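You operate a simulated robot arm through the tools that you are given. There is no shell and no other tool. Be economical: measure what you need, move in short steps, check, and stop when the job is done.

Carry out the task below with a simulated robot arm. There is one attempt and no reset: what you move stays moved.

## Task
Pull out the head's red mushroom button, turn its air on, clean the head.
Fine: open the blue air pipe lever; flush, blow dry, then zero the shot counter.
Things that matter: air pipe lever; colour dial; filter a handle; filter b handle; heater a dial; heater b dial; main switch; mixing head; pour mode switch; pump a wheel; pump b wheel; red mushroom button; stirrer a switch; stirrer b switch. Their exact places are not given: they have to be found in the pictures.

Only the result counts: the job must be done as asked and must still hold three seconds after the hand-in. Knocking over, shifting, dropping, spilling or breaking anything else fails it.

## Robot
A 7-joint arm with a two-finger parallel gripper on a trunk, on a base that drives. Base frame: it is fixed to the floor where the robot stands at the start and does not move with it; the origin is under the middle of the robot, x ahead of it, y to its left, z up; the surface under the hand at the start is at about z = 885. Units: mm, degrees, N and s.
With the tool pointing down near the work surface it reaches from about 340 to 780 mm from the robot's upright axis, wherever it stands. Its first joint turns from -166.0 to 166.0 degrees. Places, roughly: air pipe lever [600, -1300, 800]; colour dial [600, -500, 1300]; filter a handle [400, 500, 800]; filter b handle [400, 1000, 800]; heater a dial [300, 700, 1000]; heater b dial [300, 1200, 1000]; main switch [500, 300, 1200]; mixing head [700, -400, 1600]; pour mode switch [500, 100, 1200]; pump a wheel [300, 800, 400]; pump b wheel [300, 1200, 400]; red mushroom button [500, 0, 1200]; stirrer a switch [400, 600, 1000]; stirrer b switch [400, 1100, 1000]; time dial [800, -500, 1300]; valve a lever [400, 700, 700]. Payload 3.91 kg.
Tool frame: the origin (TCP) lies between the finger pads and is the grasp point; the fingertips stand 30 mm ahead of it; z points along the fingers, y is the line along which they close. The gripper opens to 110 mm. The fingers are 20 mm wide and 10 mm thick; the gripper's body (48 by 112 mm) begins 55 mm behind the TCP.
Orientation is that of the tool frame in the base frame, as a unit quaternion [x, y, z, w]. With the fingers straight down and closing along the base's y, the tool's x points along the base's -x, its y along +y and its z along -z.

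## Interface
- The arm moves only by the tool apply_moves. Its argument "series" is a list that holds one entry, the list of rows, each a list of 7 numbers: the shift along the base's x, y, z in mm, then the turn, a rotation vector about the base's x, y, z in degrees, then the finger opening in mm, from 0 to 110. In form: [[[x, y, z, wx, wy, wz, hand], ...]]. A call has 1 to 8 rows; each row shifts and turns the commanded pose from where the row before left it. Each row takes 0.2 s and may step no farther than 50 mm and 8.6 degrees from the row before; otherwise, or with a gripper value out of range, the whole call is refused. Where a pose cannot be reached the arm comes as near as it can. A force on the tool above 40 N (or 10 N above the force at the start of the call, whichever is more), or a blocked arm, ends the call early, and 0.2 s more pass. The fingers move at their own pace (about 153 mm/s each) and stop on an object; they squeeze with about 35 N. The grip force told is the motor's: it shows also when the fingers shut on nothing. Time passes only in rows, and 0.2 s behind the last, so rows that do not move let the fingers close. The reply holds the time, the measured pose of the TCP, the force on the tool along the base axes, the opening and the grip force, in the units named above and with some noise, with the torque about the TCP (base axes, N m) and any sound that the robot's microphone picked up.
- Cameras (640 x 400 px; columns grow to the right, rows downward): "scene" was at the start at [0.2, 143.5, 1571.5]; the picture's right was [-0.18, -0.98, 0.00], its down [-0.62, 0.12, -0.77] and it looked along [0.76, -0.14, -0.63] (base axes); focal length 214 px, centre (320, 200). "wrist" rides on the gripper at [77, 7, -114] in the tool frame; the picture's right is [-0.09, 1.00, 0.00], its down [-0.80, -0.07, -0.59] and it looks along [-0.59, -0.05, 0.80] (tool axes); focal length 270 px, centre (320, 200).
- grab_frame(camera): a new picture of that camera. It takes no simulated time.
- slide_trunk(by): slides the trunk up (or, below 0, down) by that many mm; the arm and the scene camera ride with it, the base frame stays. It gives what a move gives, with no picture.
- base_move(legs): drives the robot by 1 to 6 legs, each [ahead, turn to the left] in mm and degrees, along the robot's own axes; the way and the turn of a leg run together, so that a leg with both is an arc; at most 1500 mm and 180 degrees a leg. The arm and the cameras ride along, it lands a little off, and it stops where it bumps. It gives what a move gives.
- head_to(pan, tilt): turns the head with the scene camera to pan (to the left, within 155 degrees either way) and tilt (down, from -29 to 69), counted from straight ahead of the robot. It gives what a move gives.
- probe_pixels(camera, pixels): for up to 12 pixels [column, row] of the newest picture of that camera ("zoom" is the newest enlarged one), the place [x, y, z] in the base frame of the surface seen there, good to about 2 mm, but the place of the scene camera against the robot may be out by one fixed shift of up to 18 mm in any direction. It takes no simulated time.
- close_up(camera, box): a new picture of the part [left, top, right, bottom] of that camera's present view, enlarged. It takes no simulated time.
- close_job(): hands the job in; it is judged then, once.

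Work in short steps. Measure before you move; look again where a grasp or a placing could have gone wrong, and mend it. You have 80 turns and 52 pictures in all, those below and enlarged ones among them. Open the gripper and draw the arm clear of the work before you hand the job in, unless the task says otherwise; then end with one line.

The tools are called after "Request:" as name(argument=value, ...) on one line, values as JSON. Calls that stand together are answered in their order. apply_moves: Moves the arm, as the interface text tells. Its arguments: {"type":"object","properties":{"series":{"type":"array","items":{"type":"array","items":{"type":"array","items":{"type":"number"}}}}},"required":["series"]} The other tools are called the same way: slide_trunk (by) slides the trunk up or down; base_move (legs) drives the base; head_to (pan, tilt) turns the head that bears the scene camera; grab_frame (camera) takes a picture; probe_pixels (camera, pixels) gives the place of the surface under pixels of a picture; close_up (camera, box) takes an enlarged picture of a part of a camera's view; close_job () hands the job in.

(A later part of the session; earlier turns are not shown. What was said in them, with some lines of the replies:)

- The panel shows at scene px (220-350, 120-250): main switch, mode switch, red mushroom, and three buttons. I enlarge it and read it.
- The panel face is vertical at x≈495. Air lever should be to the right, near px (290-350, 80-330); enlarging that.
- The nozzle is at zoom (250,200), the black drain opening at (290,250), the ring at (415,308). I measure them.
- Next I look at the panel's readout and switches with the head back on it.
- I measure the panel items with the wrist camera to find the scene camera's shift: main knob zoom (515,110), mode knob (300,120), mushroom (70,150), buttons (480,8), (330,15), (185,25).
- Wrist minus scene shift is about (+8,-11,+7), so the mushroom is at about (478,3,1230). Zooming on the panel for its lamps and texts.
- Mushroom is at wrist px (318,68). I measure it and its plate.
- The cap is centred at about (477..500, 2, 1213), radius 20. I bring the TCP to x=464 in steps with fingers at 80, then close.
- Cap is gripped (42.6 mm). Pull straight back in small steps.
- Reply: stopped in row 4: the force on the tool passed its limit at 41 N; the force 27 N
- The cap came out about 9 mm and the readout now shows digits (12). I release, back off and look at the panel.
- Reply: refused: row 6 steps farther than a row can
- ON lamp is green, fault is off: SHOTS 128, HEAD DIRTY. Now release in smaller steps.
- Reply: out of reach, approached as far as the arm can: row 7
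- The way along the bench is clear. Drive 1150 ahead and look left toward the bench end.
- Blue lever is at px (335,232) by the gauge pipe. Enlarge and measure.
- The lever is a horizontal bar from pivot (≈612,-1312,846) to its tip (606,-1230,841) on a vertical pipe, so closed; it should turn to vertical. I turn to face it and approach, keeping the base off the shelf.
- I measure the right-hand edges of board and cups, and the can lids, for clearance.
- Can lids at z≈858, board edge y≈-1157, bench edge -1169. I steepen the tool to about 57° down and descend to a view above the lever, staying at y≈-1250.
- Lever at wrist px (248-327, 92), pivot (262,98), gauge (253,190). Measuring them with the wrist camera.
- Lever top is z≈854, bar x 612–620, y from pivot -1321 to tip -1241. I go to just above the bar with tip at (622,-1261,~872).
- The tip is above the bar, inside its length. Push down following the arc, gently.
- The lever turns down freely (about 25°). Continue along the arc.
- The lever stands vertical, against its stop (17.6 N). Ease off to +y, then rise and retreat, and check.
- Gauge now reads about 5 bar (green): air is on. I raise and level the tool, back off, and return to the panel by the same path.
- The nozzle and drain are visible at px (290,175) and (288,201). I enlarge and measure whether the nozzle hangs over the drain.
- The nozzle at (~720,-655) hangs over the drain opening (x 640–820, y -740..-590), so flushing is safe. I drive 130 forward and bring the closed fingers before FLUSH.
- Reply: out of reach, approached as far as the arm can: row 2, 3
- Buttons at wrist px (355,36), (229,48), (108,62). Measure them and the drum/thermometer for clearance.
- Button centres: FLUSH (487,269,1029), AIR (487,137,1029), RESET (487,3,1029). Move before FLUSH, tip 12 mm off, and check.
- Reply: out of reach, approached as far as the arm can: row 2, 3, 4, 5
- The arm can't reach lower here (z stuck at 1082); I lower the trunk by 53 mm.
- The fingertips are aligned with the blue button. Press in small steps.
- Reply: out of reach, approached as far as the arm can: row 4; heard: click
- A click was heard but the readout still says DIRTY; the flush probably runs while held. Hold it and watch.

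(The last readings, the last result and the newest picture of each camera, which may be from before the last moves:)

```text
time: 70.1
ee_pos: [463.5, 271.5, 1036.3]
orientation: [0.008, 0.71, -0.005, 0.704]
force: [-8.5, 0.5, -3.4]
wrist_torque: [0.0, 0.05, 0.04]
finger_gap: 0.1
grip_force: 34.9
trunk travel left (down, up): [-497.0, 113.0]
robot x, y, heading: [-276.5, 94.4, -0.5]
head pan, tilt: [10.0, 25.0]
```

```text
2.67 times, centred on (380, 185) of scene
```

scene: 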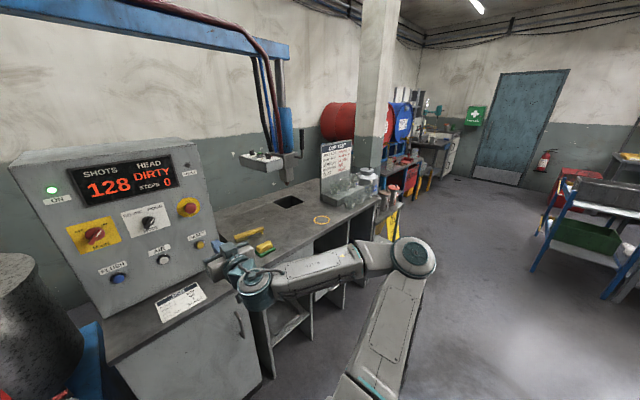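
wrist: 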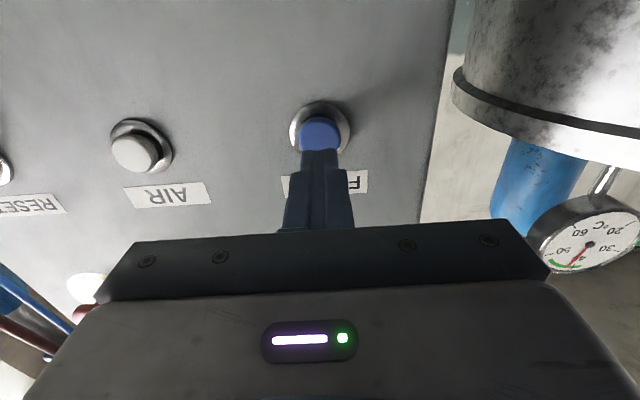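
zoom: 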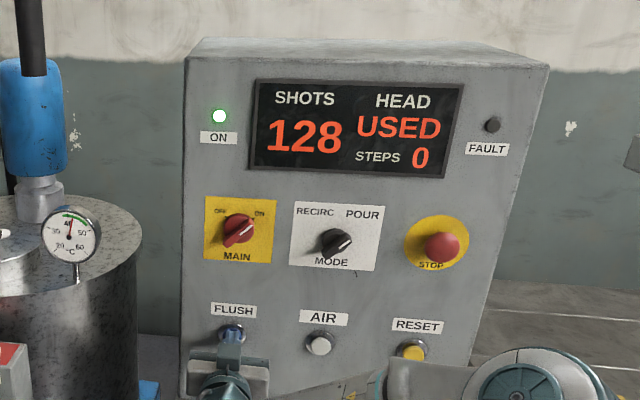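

HEAD went from DIRTY to USED while held. Keep holding to see whether it goes further.

Request:
apply_moves(series=[[[0, 0, 0, 0, 0, 0, 0], [0, 0, 0, 0, 0, 0, 0], [0, 0, 0, 0, 0, 0, 0], [0, 0, 0, 0, 0, 0, 0], [0, 0, 0, 0, 0, 0, 0], [0, 0, 0, 0, 0, 0, 0], [0, 0, 0, 0, 0, 0, 0], [0, 0, 0, 0, 0, 0, 0]]])

Request:
close_up(camera="scene", box=[320, 110, 440, 260])

```text
time: 71.9
ee_pos: [464.5, 270.1, 1035.9]
orientation: [0.008, 0.711, -0.004, 0.704]
force: [-7.4, 2.3, -0.5]
wrist_torque: [-0.04, -0.02, 0.04]
finger_gap: 0.1
grip_force: 34.6
trunk travel left (down, up): [-497.0, 113.0]
robot x, y, heading: [-278.6, 95.3, -0.8]
head pan, tilt: [10.0, 25.0]
```

```text
2.67 times, centred on (380, 185) of scene
```

zoom: 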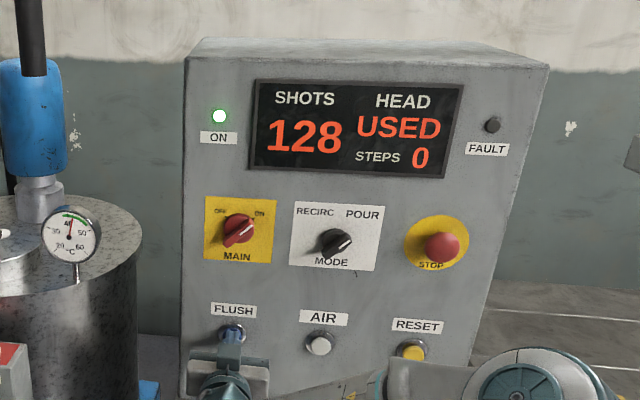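

It stays USED, so the flush part is done. Release, back off 35 mm, move over to AIR.

Request:
apply_moves(series=[[[-20, 0, 0, 0, 0, 0, 0], [-20, 0, 0, 0, 0, 0, 0], [0, -45, 0, 0, 0, 0, 0], [0, -45, 0, 0, 0, 0, 0], [0, -43, 0, 0, 0, 0, 0]]])

Request:
grab_frame(camera="wrist")

```text
time: 73.1
ee_pos: [420.3, 224.9, 1041.4]
orientation: [0.008, 0.709, -0.005, 0.705]
force: [-0.2, 0.3, -1.0]
wrist_torque: [-0.02, 0.02, 0.01]
finger_gap: 0.0
grip_force: 35.0
out of reach, approached as far as the arm can: row 3, 4, 5
trunk travel left (down, up): [-497.0, 113.0]
robot x, y, heading: [-277.4, 90.8, -0.5]
head pan, tilt: [10.0, 25.0]
```

```text
16 pictures are left
```

wrist: 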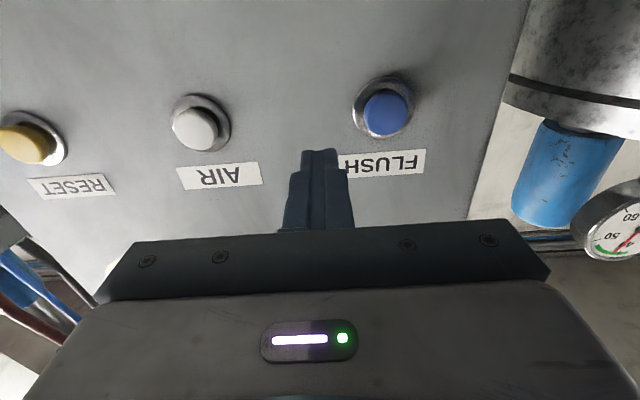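

The arm is at a joint limit; I raise the tool 90 mm and lower the trunk to give it slack, then go to y=137.

Request:
apply_moves(series=[[[-20, 0, 45, 0, 0, 0, 0], [0, -20, 45, 0, 0, 0, 0], [0, -40, 20, 0, 0, 0, 0], [0, -28, 0, 0, 0, 0, 0]]])

Request:
slide_trunk(by=-115)

```text
time: 74.1
ee_pos: [401.7, 137.4, 1150.7]
orientation: [0.008, 0.708, -0.003, 0.706]
force: [-0.3, -0.2, -0.6]
wrist_torque: [0.02, 0.01, 0.0]
finger_gap: 0.0
grip_force: 35.7
trunk travel left (down, up): [-497.0, 113.0]
robot x, y, heading: [-278.4, 94.7, -0.7]
head pan, tilt: [10.0, 25.0]
```

```text
time: 75.6
ee_pos: [403.0, 138.2, 1034.9]
orientation: [0.007, 0.708, -0.002, 0.706]
force: [-0.2, 0.8, -0.9]
wrist_torque: [0.04, 0.03, 0.0]
finger_gap: 0.0
grip_force: 34.9
trunk travel left (down, up): [-382.0, 228.0]
robot x, y, heading: [-276.8, 95.7, -0.7]
head pan, tilt: [10.0, 25.0]
```

Now at (403,138,1035), aligned with AIR. Approach and press.

Request:
apply_moves(series=[[[40, -1, -5, 0, 0, 0, 0], [10, 0, 0, 0, 0, 0, 0], [5, 0, 0, 0, 0, 0, 0], [4, 0, 0, 0, 0, 0, 0], [3, 0, 0, 0, 0, 0, 0], [0, 0, 0, 0, 0, 0, 0]]])

Request:
apply_moves(series=[[[0, 0, 0, 0, 0, 0, 0], [0, 0, 0, 0, 0, 0, 0], [0, 0, 0, 0, 0, 0, 0], [0, 0, 0, 0, 0, 0, 0], [0, 0, 0, 0, 0, 0, 0], [0, 0, 0, 0, 0, 0, 0], [0, 0, 0, 0, 0, 0, 0], [0, 0, 0, 0, 0, 0, 0]]])

Request:
grab_frame(camera="scene")

```text
time: 77.0
ee_pos: [460.7, 130.4, 1038.0]
orientation: [0.008, 0.709, -0.004, 0.705]
force: [-2.7, -0.2, -0.2]
wrist_torque: [-0.03, -0.02, 0.01]
finger_gap: 0.1
grip_force: 34.7
out of reach, approached as far as the arm can: row 1, 5
trunk travel left (down, up): [-382.0, 228.0]
robot x, y, heading: [-276.3, 92.1, -0.5]
head pan, tilt: [10.0, 25.0]
```

```text
time: 78.8
ee_pos: [460.5, 128.0, 1038.1]
orientation: [0.006, 0.709, -0.002, 0.705]
force: [-1.6, 0.1, -0.1]
wrist_torque: [-0.02, 0.0, 0.02]
finger_gap: 0.0
grip_force: 35.3
trunk travel left (down, up): [-382.0, 228.0]
robot x, y, heading: [-274.2, 93.9, -0.7]
head pan, tilt: [10.0, 25.0]
```

```text
15 pictures are left
```

scene: 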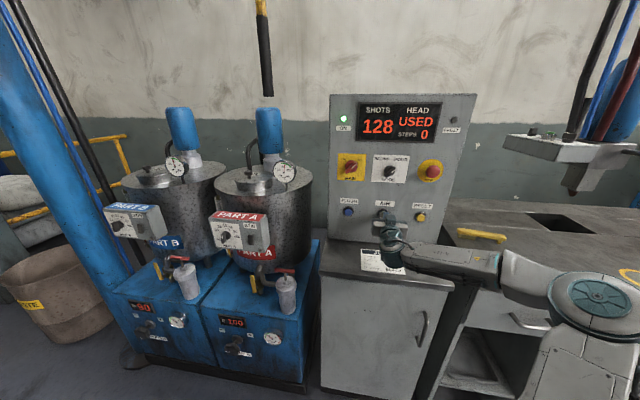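

No click yet and the tip drifted to (130,1038). Push a little deeper, back toward y=137.

Request:
apply_moves(series=[[[2, 3, 0, 0, 0, 0, 0], [3, 0, 0, 0, 0, 0, 0], [3, 0, 0, 0, 0, 0, 0], [0, 0, 0, 0, 0, 0, 0]]])

```text
time: 79.8
ee_pos: [464.7, 130.4, 1039.5]
orientation: [0.007, 0.709, -0.003, 0.705]
force: [-24.9, -5.7, -11.2]
wrist_torque: [-0.02, 0.36, -0.2]
finger_gap: 0.2
grip_force: 34.8
trunk travel left (down, up): [-382.0, 228.0]
robot x, y, heading: [-274.7, 97.9, -0.5]
head pan, tilt: [10.0, 25.0]
heard: click
```

Click heard. Hold AIR about 2 s and read the display.

Request:
apply_moves(series=[[[0, 0, 0, 0, 0, 0, 0], [0, 0, 0, 0, 0, 0, 0], [0, 0, 0, 0, 0, 0, 0], [0, 0, 0, 0, 0, 0, 0], [0, 0, 0, 0, 0, 0, 0], [0, 0, 0, 0, 0, 0, 0], [0, 0, 0, 0, 0, 0, 0], [0, 0, 0, 0, 0, 0, 0]]])

Request:
close_up(camera="scene", box=[320, 90, 480, 230])

```text
time: 81.6
ee_pos: [467.0, 132.5, 1041.6]
orientation: [0.008, 0.708, -0.003, 0.707]
force: [-25.9, -5.2, -12.6]
wrist_torque: [0.0, 0.47, -0.14]
finger_gap: 0.1
grip_force: 35.1
trunk travel left (down, up): [-382.0, 228.0]
robot x, y, heading: [-276.2, 94.7, -0.8]
head pan, tilt: [10.0, 25.0]
```

```text
2.86 times, centred on (400, 160) of scene
```

zoom: 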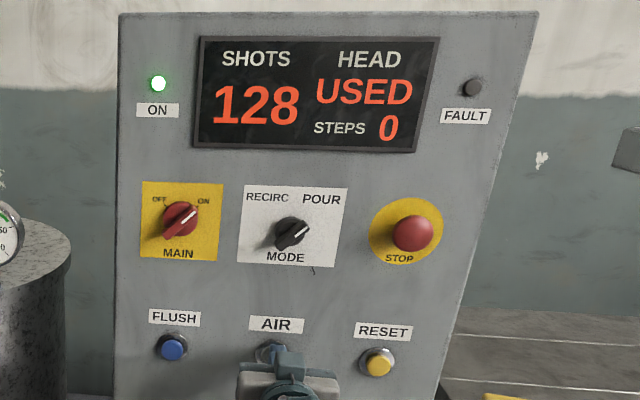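

Still USED at about 2 s. Hold longer.

Request:
apply_moves(series=[[[0, 0, 0, 0, 0, 0, 0], [0, 0, 0, 0, 0, 0, 0], [0, 0, 0, 0, 0, 0, 0], [0, 0, 0, 0, 0, 0, 0], [0, 0, 0, 0, 0, 0, 0], [0, 0, 0, 0, 0, 0, 0], [0, 0, 0, 0, 0, 0, 0], [0, 0, 0, 0, 0, 0, 0]]])

Request:
close_up(camera="scene", box=[320, 90, 480, 230])

```text
time: 83.4
ee_pos: [466.0, 131.5, 1040.8]
orientation: [0.007, 0.707, -0.004, 0.707]
force: [-24.3, -3.4, -5.3]
wrist_torque: [-0.01, 0.27, -0.11]
finger_gap: 0.0
grip_force: 35.2
trunk travel left (down, up): [-382.0, 228.0]
robot x, y, heading: [-278.3, 93.4, -0.6]
head pan, tilt: [10.0, 25.0]
```

```text
2.86 times, centred on (400, 160) of scene
```

zoom: 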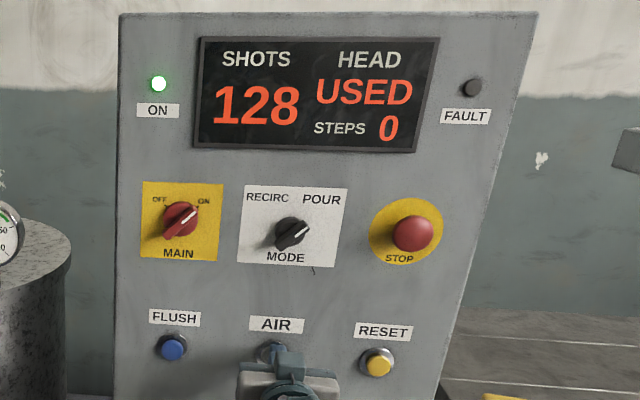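

Still USED. Release AIR, back off, and see whether the state changes on release.

Request:
apply_moves(series=[[[-20, 0, 0, 0, 0, 0, 0], [-20, 0, 0, 0, 0, 0, 0], [0, -20, 30, 0, 0, 0, 0], [0, -30, 30, 0, 0, 0, 0], [0, -40, 10, 0, 0, 0, 0], [0, -40, 0, 0, 0, 0, 0]]])

Request:
close_up(camera="scene", box=[320, 90, 480, 230])

```text
time: 84.8
ee_pos: [427.3, 0.9, 1108.6]
orientation: [0.007, 0.708, -0.004, 0.707]
force: [0.7, 0.0, -0.3]
wrist_torque: [0.0, 0.0, -0.03]
finger_gap: 0.1
grip_force: 35.1
trunk travel left (down, up): [-382.0, 228.0]
robot x, y, heading: [-279.4, 93.6, -0.7]
head pan, tilt: [10.0, 25.0]
```

```text
2.86 times, centred on (400, 160) of scene
```

zoom: 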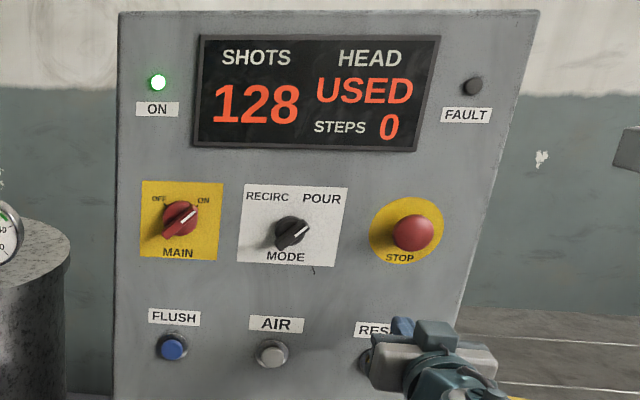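

The tip is over RESET (y≈1). Lower by trunk 78 mm and press RESET: USED may reflect the shot count.

Request:
slide_trunk(by=-76)

Request:
apply_moves(series=[[[20, 0, 0, 0, 0, 0, 0], [8, 0, 0, 0, 0, 0, 0], [4, 0, 0, 0, 0, 0, 0], [4, 0, 0, 0, 0, 0, 0], [3, 0, 0, 0, 0, 0, 0]]])

```text
time: 85.9
ee_pos: [426.1, 2.7, 1032.9]
orientation: [0.006, 0.708, -0.002, 0.706]
force: [0.7, -0.5, -0.4]
wrist_torque: [0.02, 0.0, -0.01]
finger_gap: 0.0
grip_force: 35.2
trunk travel left (down, up): [-306.0, 304.0]
robot x, y, heading: [-279.6, 97.2, -0.8]
head pan, tilt: [10.0, 25.0]
```

```text
time: 87.1
ee_pos: [464.6, 1.5, 1033.6]
orientation: [0.006, 0.708, -0.003, 0.706]
force: [-16.4, 0.9, -7.7]
wrist_torque: [-0.05, 0.19, 0.0]
finger_gap: 0.0
grip_force: 34.8
trunk travel left (down, up): [-306.0, 304.0]
robot x, y, heading: [-279.0, 94.3, -0.7]
head pan, tilt: [10.0, 25.0]
heard: click
```

Click on RESET. Hold a second, then release and read.

Request:
apply_moves(series=[[[0, 0, 0, 0, 0, 0, 0], [0, 0, 0, 0, 0, 0, 0], [0, 0, 0, 0, 0, 0, 0], [-20, 0, 0, 0, 0, 0, 0], [-20, 0, 0, 0, 0, 0, 0], [-20, 0, 0, 0, 0, 0, 0]]])

Request:
grab_frame(camera="scene")

```text
time: 88.5
ee_pos: [404.8, 1.3, 1033.7]
orientation: [0.007, 0.708, -0.003, 0.706]
force: [-0.2, 1.0, -0.9]
wrist_torque: [0.01, -0.02, 0.0]
finger_gap: 0.1
grip_force: 35.0
trunk travel left (down, up): [-306.0, 304.0]
robot x, y, heading: [-278.3, 93.0, -0.6]
head pan, tilt: [10.0, 25.0]
```

```text
11 pictures are left
```

scene: 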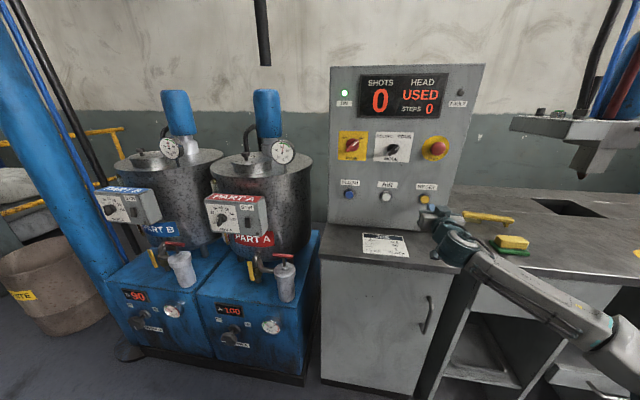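

SHOTS is 0 but HEAD still says USED: more cleaning is needed. I go back to FLUSH for a longer flush, then a longer air, then RESET again.

Request:
apply_moves(series=[[[0, 45, 0, 0, 0, 0, 0], [0, 45, 0, 0, 0, 0, 0], [0, 45, 0, 0, 0, 0, 0], [0, 45, 0, 0, 0, 0, 0], [0, 45, 0, 0, 0, 0, 0], [0, 42, -3, 0, 0, 0, 0], [0, 0, 0, 0, 0, 0, 0]]])

```text
time: 90.1
ee_pos: [404.2, 269.7, 1031.2]
orientation: [0.006, 0.708, -0.003, 0.706]
force: [0.9, -0.4, 0.3]
wrist_torque: [0.02, 0.01, -0.01]
finger_gap: 0.0
grip_force: 34.8
trunk travel left (down, up): [-306.0, 304.0]
robot x, y, heading: [-279.5, 96.5, -0.7]
head pan, tilt: [10.0, 25.0]
```

With the trunk lower it moves freely. Press FLUSH and hold long.

Request:
apply_moves(series=[[[40, 0, 0, 0, 0, 0, 0], [10, 0, 0, 0, 0, 0, 0], [4, 0, 0, 0, 0, 0, 0], [4, 0, 0, 0, 0, 0, 0], [3, 0, 0, 0, 0, 0, 0], [0, 0, 0, 0, 0, 0, 0], [0, 0, 0, 0, 0, 0, 0], [0, 0, 0, 0, 0, 0, 0]]])

Request:
apply_moves(series=[[[0, 0, 0, 0, 0, 0, 0], [0, 0, 0, 0, 0, 0, 0], [0, 0, 0, 0, 0, 0, 0], [0, 0, 0, 0, 0, 0, 0], [0, 0, 0, 0, 0, 0, 0], [0, 0, 0, 0, 0, 0, 0], [0, 0, 0, 0, 0, 0, 0], [0, 0, 0, 0, 0, 0, 0]]])

Request:
apply_moves(series=[[[0, 0, 0, 0, 0, 0, 0], [0, 0, 0, 0, 0, 0, 0], [0, 0, 0, 0, 0, 0, 0], [0, 0, 0, 0, 0, 0, 0], [0, 0, 0, 0, 0, 0, 0], [0, 0, 0, 0, 0, 0, 0], [0, 0, 0, 0, 0, 0, 0], [0, 0, 0, 0, 0, 0, 0]]])

Request:
apply_moves(series=[[[0, 0, 0, 0, 0, 0, 0], [0, 0, 0, 0, 0, 0, 0], [0, 0, 0, 0, 0, 0, 0], [0, 0, 0, 0, 0, 0, 0], [0, 0, 0, 0, 0, 0, 0], [0, 0, 0, 0, 0, 0, 0], [0, 0, 0, 0, 0, 0, 0], [0, 0, 0, 0, 0, 0, 0]]])

Request:
close_up(camera="scene", box=[320, 60, 640, 260])

```text
time: 91.9
ee_pos: [466.1, 270.0, 1031.0]
orientation: [0.006, 0.708, -0.003, 0.706]
force: [-20.5, -2.0, -7.8]
wrist_torque: [0.02, 0.2, -0.06]
finger_gap: 0.0
grip_force: 35.0
trunk travel left (down, up): [-306.0, 304.0]
robot x, y, heading: [-275.5, 93.4, -0.6]
head pan, tilt: [10.0, 25.0]
heard: click
```

```text
time: 93.7
ee_pos: [466.0, 270.8, 1031.5]
orientation: [0.006, 0.708, -0.001, 0.707]
force: [-20.7, 0.5, -7.9]
wrist_torque: [0.01, 0.24, 0.02]
finger_gap: 0.0
grip_force: 35.1
trunk travel left (down, up): [-306.0, 304.0]
robot x, y, heading: [-275.6, 93.2, -0.7]
head pan, tilt: [10.0, 25.0]
```

```text
time: 95.5
ee_pos: [465.4, 268.9, 1032.8]
orientation: [0.006, 0.707, -0.003, 0.707]
force: [-20.4, 1.3, -5.4]
wrist_torque: [0.01, 0.19, 0.08]
finger_gap: 0.0
grip_force: 34.6
trunk travel left (down, up): [-306.0, 304.0]
robot x, y, heading: [-278.0, 94.6, -0.6]
head pan, tilt: [10.0, 25.0]
```

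```text
time: 97.3
ee_pos: [465.7, 269.8, 1032.6]
orientation: [0.006, 0.707, -0.003, 0.707]
force: [-20.4, 2.2, -3.4]
wrist_torque: [0.0, 0.09, 0.11]
finger_gap: 0.0
grip_force: 35.1
trunk travel left (down, up): [-306.0, 304.0]
robot x, y, heading: [-280.9, 90.0, -0.6]
head pan, tilt: [10.0, 25.0]
```

```text
2.00 times, centred on (480, 160) of scene
```

zoom: 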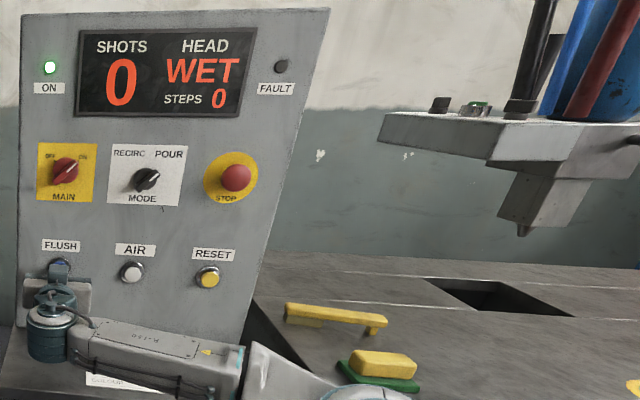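

HEAD is now WET: flushed fully. Move to AIR and blow dry, holding long.

Request:
apply_moves(series=[[[-20, 0, 0, 0, 0, 0, 0], [-25, 0, 0, 0, 0, 0, 0], [0, -45, -2, 0, 0, 0, 0], [0, -45, 0, 0, 0, 0, 0], [0, -43, 0, 0, 0, 0, 0], [0, 0, 0, 0, 0, 0, 0]]])

Request:
apply_moves(series=[[[25, 0, 0, 0, 0, 0, 0], [10, 0, 0, 0, 0, 0, 0], [4, 0, 0, 0, 0, 0, 0], [3, 0, 0, 0, 0, 0, 0], [3, 0, 0, 0, 0, 0, 0], [0, 0, 0, 0, 0, 0, 0], [0, 0, 0, 0, 0, 0, 0], [0, 0, 0, 0, 0, 0, 0]]])

```text
time: 98.7
ee_pos: [422.7, 133.6, 1028.2]
orientation: [0.006, 0.708, -0.003, 0.706]
force: [0.1, 0.0, -1.1]
wrist_torque: [-0.03, -0.02, 0.02]
finger_gap: 0.0
grip_force: 34.8
trunk travel left (down, up): [-306.0, 304.0]
robot x, y, heading: [-274.6, 92.9, -0.9]
head pan, tilt: [10.0, 25.0]
```

```text
time: 100.5
ee_pos: [465.9, 135.8, 1028.5]
orientation: [0.006, 0.708, -0.003, 0.706]
force: [-22.9, -3.9, -11.4]
wrist_torque: [0.01, 0.32, -0.12]
finger_gap: 0.0
grip_force: 34.9
trunk travel left (down, up): [-306.0, 304.0]
robot x, y, heading: [-279.7, 97.7, -0.4]
head pan, tilt: [10.0, 25.0]
heard: click
```

AIR clicked; hold it for about 7 s and read the display.

Request:
apply_moves(series=[[[0, 0, 0, 0, 0, 0, 0], [0, 0, 0, 0, 0, 0, 0], [0, 0, 0, 0, 0, 0, 0], [0, 0, 0, 0, 0, 0, 0], [0, 0, 0, 0, 0, 0, 0], [0, 0, 0, 0, 0, 0, 0], [0, 0, 0, 0, 0, 0, 0], [0, 0, 0, 0, 0, 0, 0]]])

Request:
apply_moves(series=[[[0, 0, 0, 0, 0, 0, 0], [0, 0, 0, 0, 0, 0, 0], [0, 0, 0, 0, 0, 0, 0], [0, 0, 0, 0, 0, 0, 0], [0, 0, 0, 0, 0, 0, 0], [0, 0, 0, 0, 0, 0, 0], [0, 0, 0, 0, 0, 0, 0], [0, 0, 0, 0, 0, 0, 0]]])

Request:
apply_moves(series=[[[0, 0, 0, 0, 0, 0, 0], [0, 0, 0, 0, 0, 0, 0], [0, 0, 0, 0, 0, 0, 0], [0, 0, 0, 0, 0, 0, 0], [0, 0, 0, 0, 0, 0, 0], [0, 0, 0, 0, 0, 0, 0], [0, 0, 0, 0, 0, 0, 0], [0, 0, 0, 0, 0, 0, 0]]])

Request:
close_up(camera="scene", box=[320, 60, 640, 260])

```text
time: 102.3
ee_pos: [465.9, 134.9, 1031.3]
orientation: [0.007, 0.707, -0.002, 0.707]
force: [-21.5, -3.5, -7.9]
wrist_torque: [0.02, 0.26, -0.1]
finger_gap: 0.0
grip_force: 35.2
trunk travel left (down, up): [-306.0, 304.0]
robot x, y, heading: [-279.8, 94.9, -0.8]
head pan, tilt: [10.0, 25.0]
```

```text
time: 104.1
ee_pos: [464.7, 134.9, 1030.7]
orientation: [0.007, 0.707, -0.003, 0.707]
force: [-19.9, -1.1, -4.0]
wrist_torque: [0.0, 0.11, -0.04]
finger_gap: 0.1
grip_force: 35.0
trunk travel left (down, up): [-306.0, 304.0]
robot x, y, heading: [-278.1, 93.9, -0.4]
head pan, tilt: [10.0, 25.0]
```

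```text
time: 105.9
ee_pos: [464.7, 135.5, 1031.8]
orientation: [0.006, 0.707, -0.002, 0.707]
force: [-18.4, -2.2, -0.2]
wrist_torque: [0.02, 0.01, -0.05]
finger_gap: 0.0
grip_force: 34.4
trunk travel left (down, up): [-306.0, 304.0]
robot x, y, heading: [-283.7, 96.1, -0.8]
head pan, tilt: [10.0, 25.0]
```

```text
2.00 times, centred on (480, 160) of scene
```

zoom: 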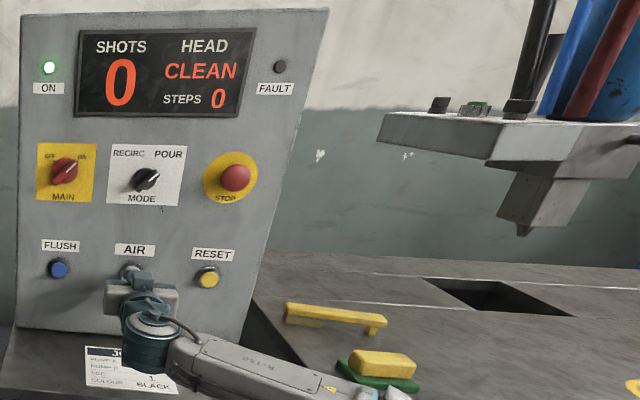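

CLEAN, shots 0. I press RESET once more so that the zeroing comes after the cleaning.

Request:
apply_moves(series=[[[-20, 0, 0, 0, 0, 0, 0], [-25, 0, 0, 0, 0, 0, 0], [0, -45, -2, 0, 0, 0, 0], [0, -45, 0, 0, 0, 0, 0], [0, -43, 0, 0, 0, 0, 0], [0, 0, 0, 0, 0, 0, 0]]])

Request:
apply_moves(series=[[[25, 0, 0, 0, 0, 0, 0], [10, 0, 0, 0, 0, 0, 0], [4, 0, 0, 0, 0, 0, 0], [3, 0, 0, 0, 0, 0, 0], [3, 0, 0, 0, 0, 0, 0], [0, 0, 0, 0, 0, 0, 0], [0, 0, 0, 0, 0, 0, 0], [0, 0, 0, 0, 0, 0, 0]]])

Request:
apply_moves(series=[[[-20, 0, 0, 0, 0, 0, 0], [-30, 0, 0, 0, 0, 0, 0], [-40, 0, 10, 0, 0, 0, 30], [-40, 0, 10, 0, 0, 0, 60]]])

Request:
base_move(legs=[[-120, 0]])

Request:
head_to(pan=-15, tilt=20)

Request:
grab_frame(camera="scene")

```text
time: 107.3
ee_pos: [422.6, 5.1, 1025.6]
orientation: [0.006, 0.708, -0.003, 0.707]
force: [-0.1, 1.0, -0.2]
wrist_torque: [0.0, 0.01, 0.04]
finger_gap: 0.2
grip_force: 35.2
trunk travel left (down, up): [-306.0, 304.0]
robot x, y, heading: [-278.6, 91.6, -0.6]
head pan, tilt: [10.0, 25.0]
```

```text
time: 109.1
ee_pos: [466.8, 3.9, 1027.2]
orientation: [0.006, 0.708, -0.003, 0.706]
force: [-22.9, 1.0, -11.4]
wrist_torque: [-0.02, 0.35, 0.02]
finger_gap: 0.0
grip_force: 34.8
trunk travel left (down, up): [-306.0, 304.0]
robot x, y, heading: [-279.1, 94.1, -0.4]
head pan, tilt: [10.0, 25.0]
heard: click
```

```text
time: 110.1
ee_pos: [338.8, 1.3, 1046.1]
orientation: [0.006, 0.708, -0.002, 0.706]
force: [-0.4, -0.4, -0.1]
wrist_torque: [0.03, 0.02, -0.02]
finger_gap: 60.1
grip_force: 0.0
trunk travel left (down, up): [-306.0, 304.0]
robot x, y, heading: [-277.4, 95.4, -0.7]
head pan, tilt: [10.0, 25.0]
```

```text
time: 111.3
ee_pos: [217.8, 0.4, 1046.4]
orientation: [0.008, 0.708, -0.004, 0.706]
force: [0.6, 0.4, -0.7]
wrist_torque: [0.02, 0.0, 0.01]
finger_gap: 59.9
grip_force: 0.1
trunk travel left (down, up): [-306.0, 304.0]
robot x, y, heading: [-400.7, 96.8, -0.7]
head pan, tilt: [10.0, 25.0]
```

```text
time: 112.2
ee_pos: [217.3, 1.2, 1047.1]
orientation: [0.008, 0.708, -0.005, 0.706]
force: [0.0, 0.0, 0.0]
wrist_torque: [-0.04, 0.01, -0.02]
finger_gap: 59.7
grip_force: 0.0
trunk travel left (down, up): [-306.0, 304.0]
robot x, y, heading: [-400.4, 97.7, -1.0]
head pan, tilt: [-15.0, 20.0]
```

```text
8 pictures are left
```

scene: 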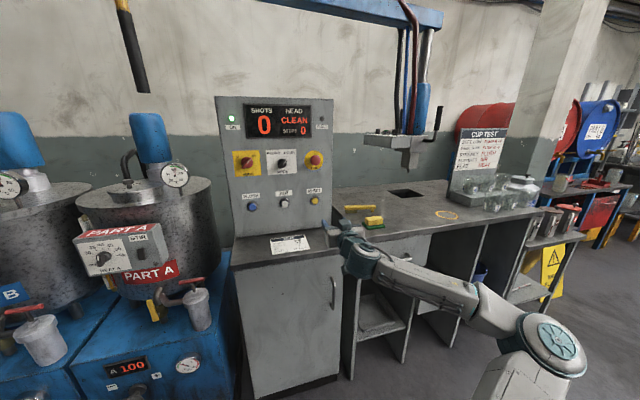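

The panel shows SHOTS 0, HEAD CLEAN, ON lamp lit and no fault. The arm is clear of the work, so I hand in.

Request:
close_job()

```text
The job is handed in.
```

The job is done and handed in: the red mushroom button is out, the air lever is open at about 5 bar, and the panel reads HEAD CLEAN with the shot counter at 0; a first, too-short flush and dry left it at USED, so I repeated both and pressed RESET again.
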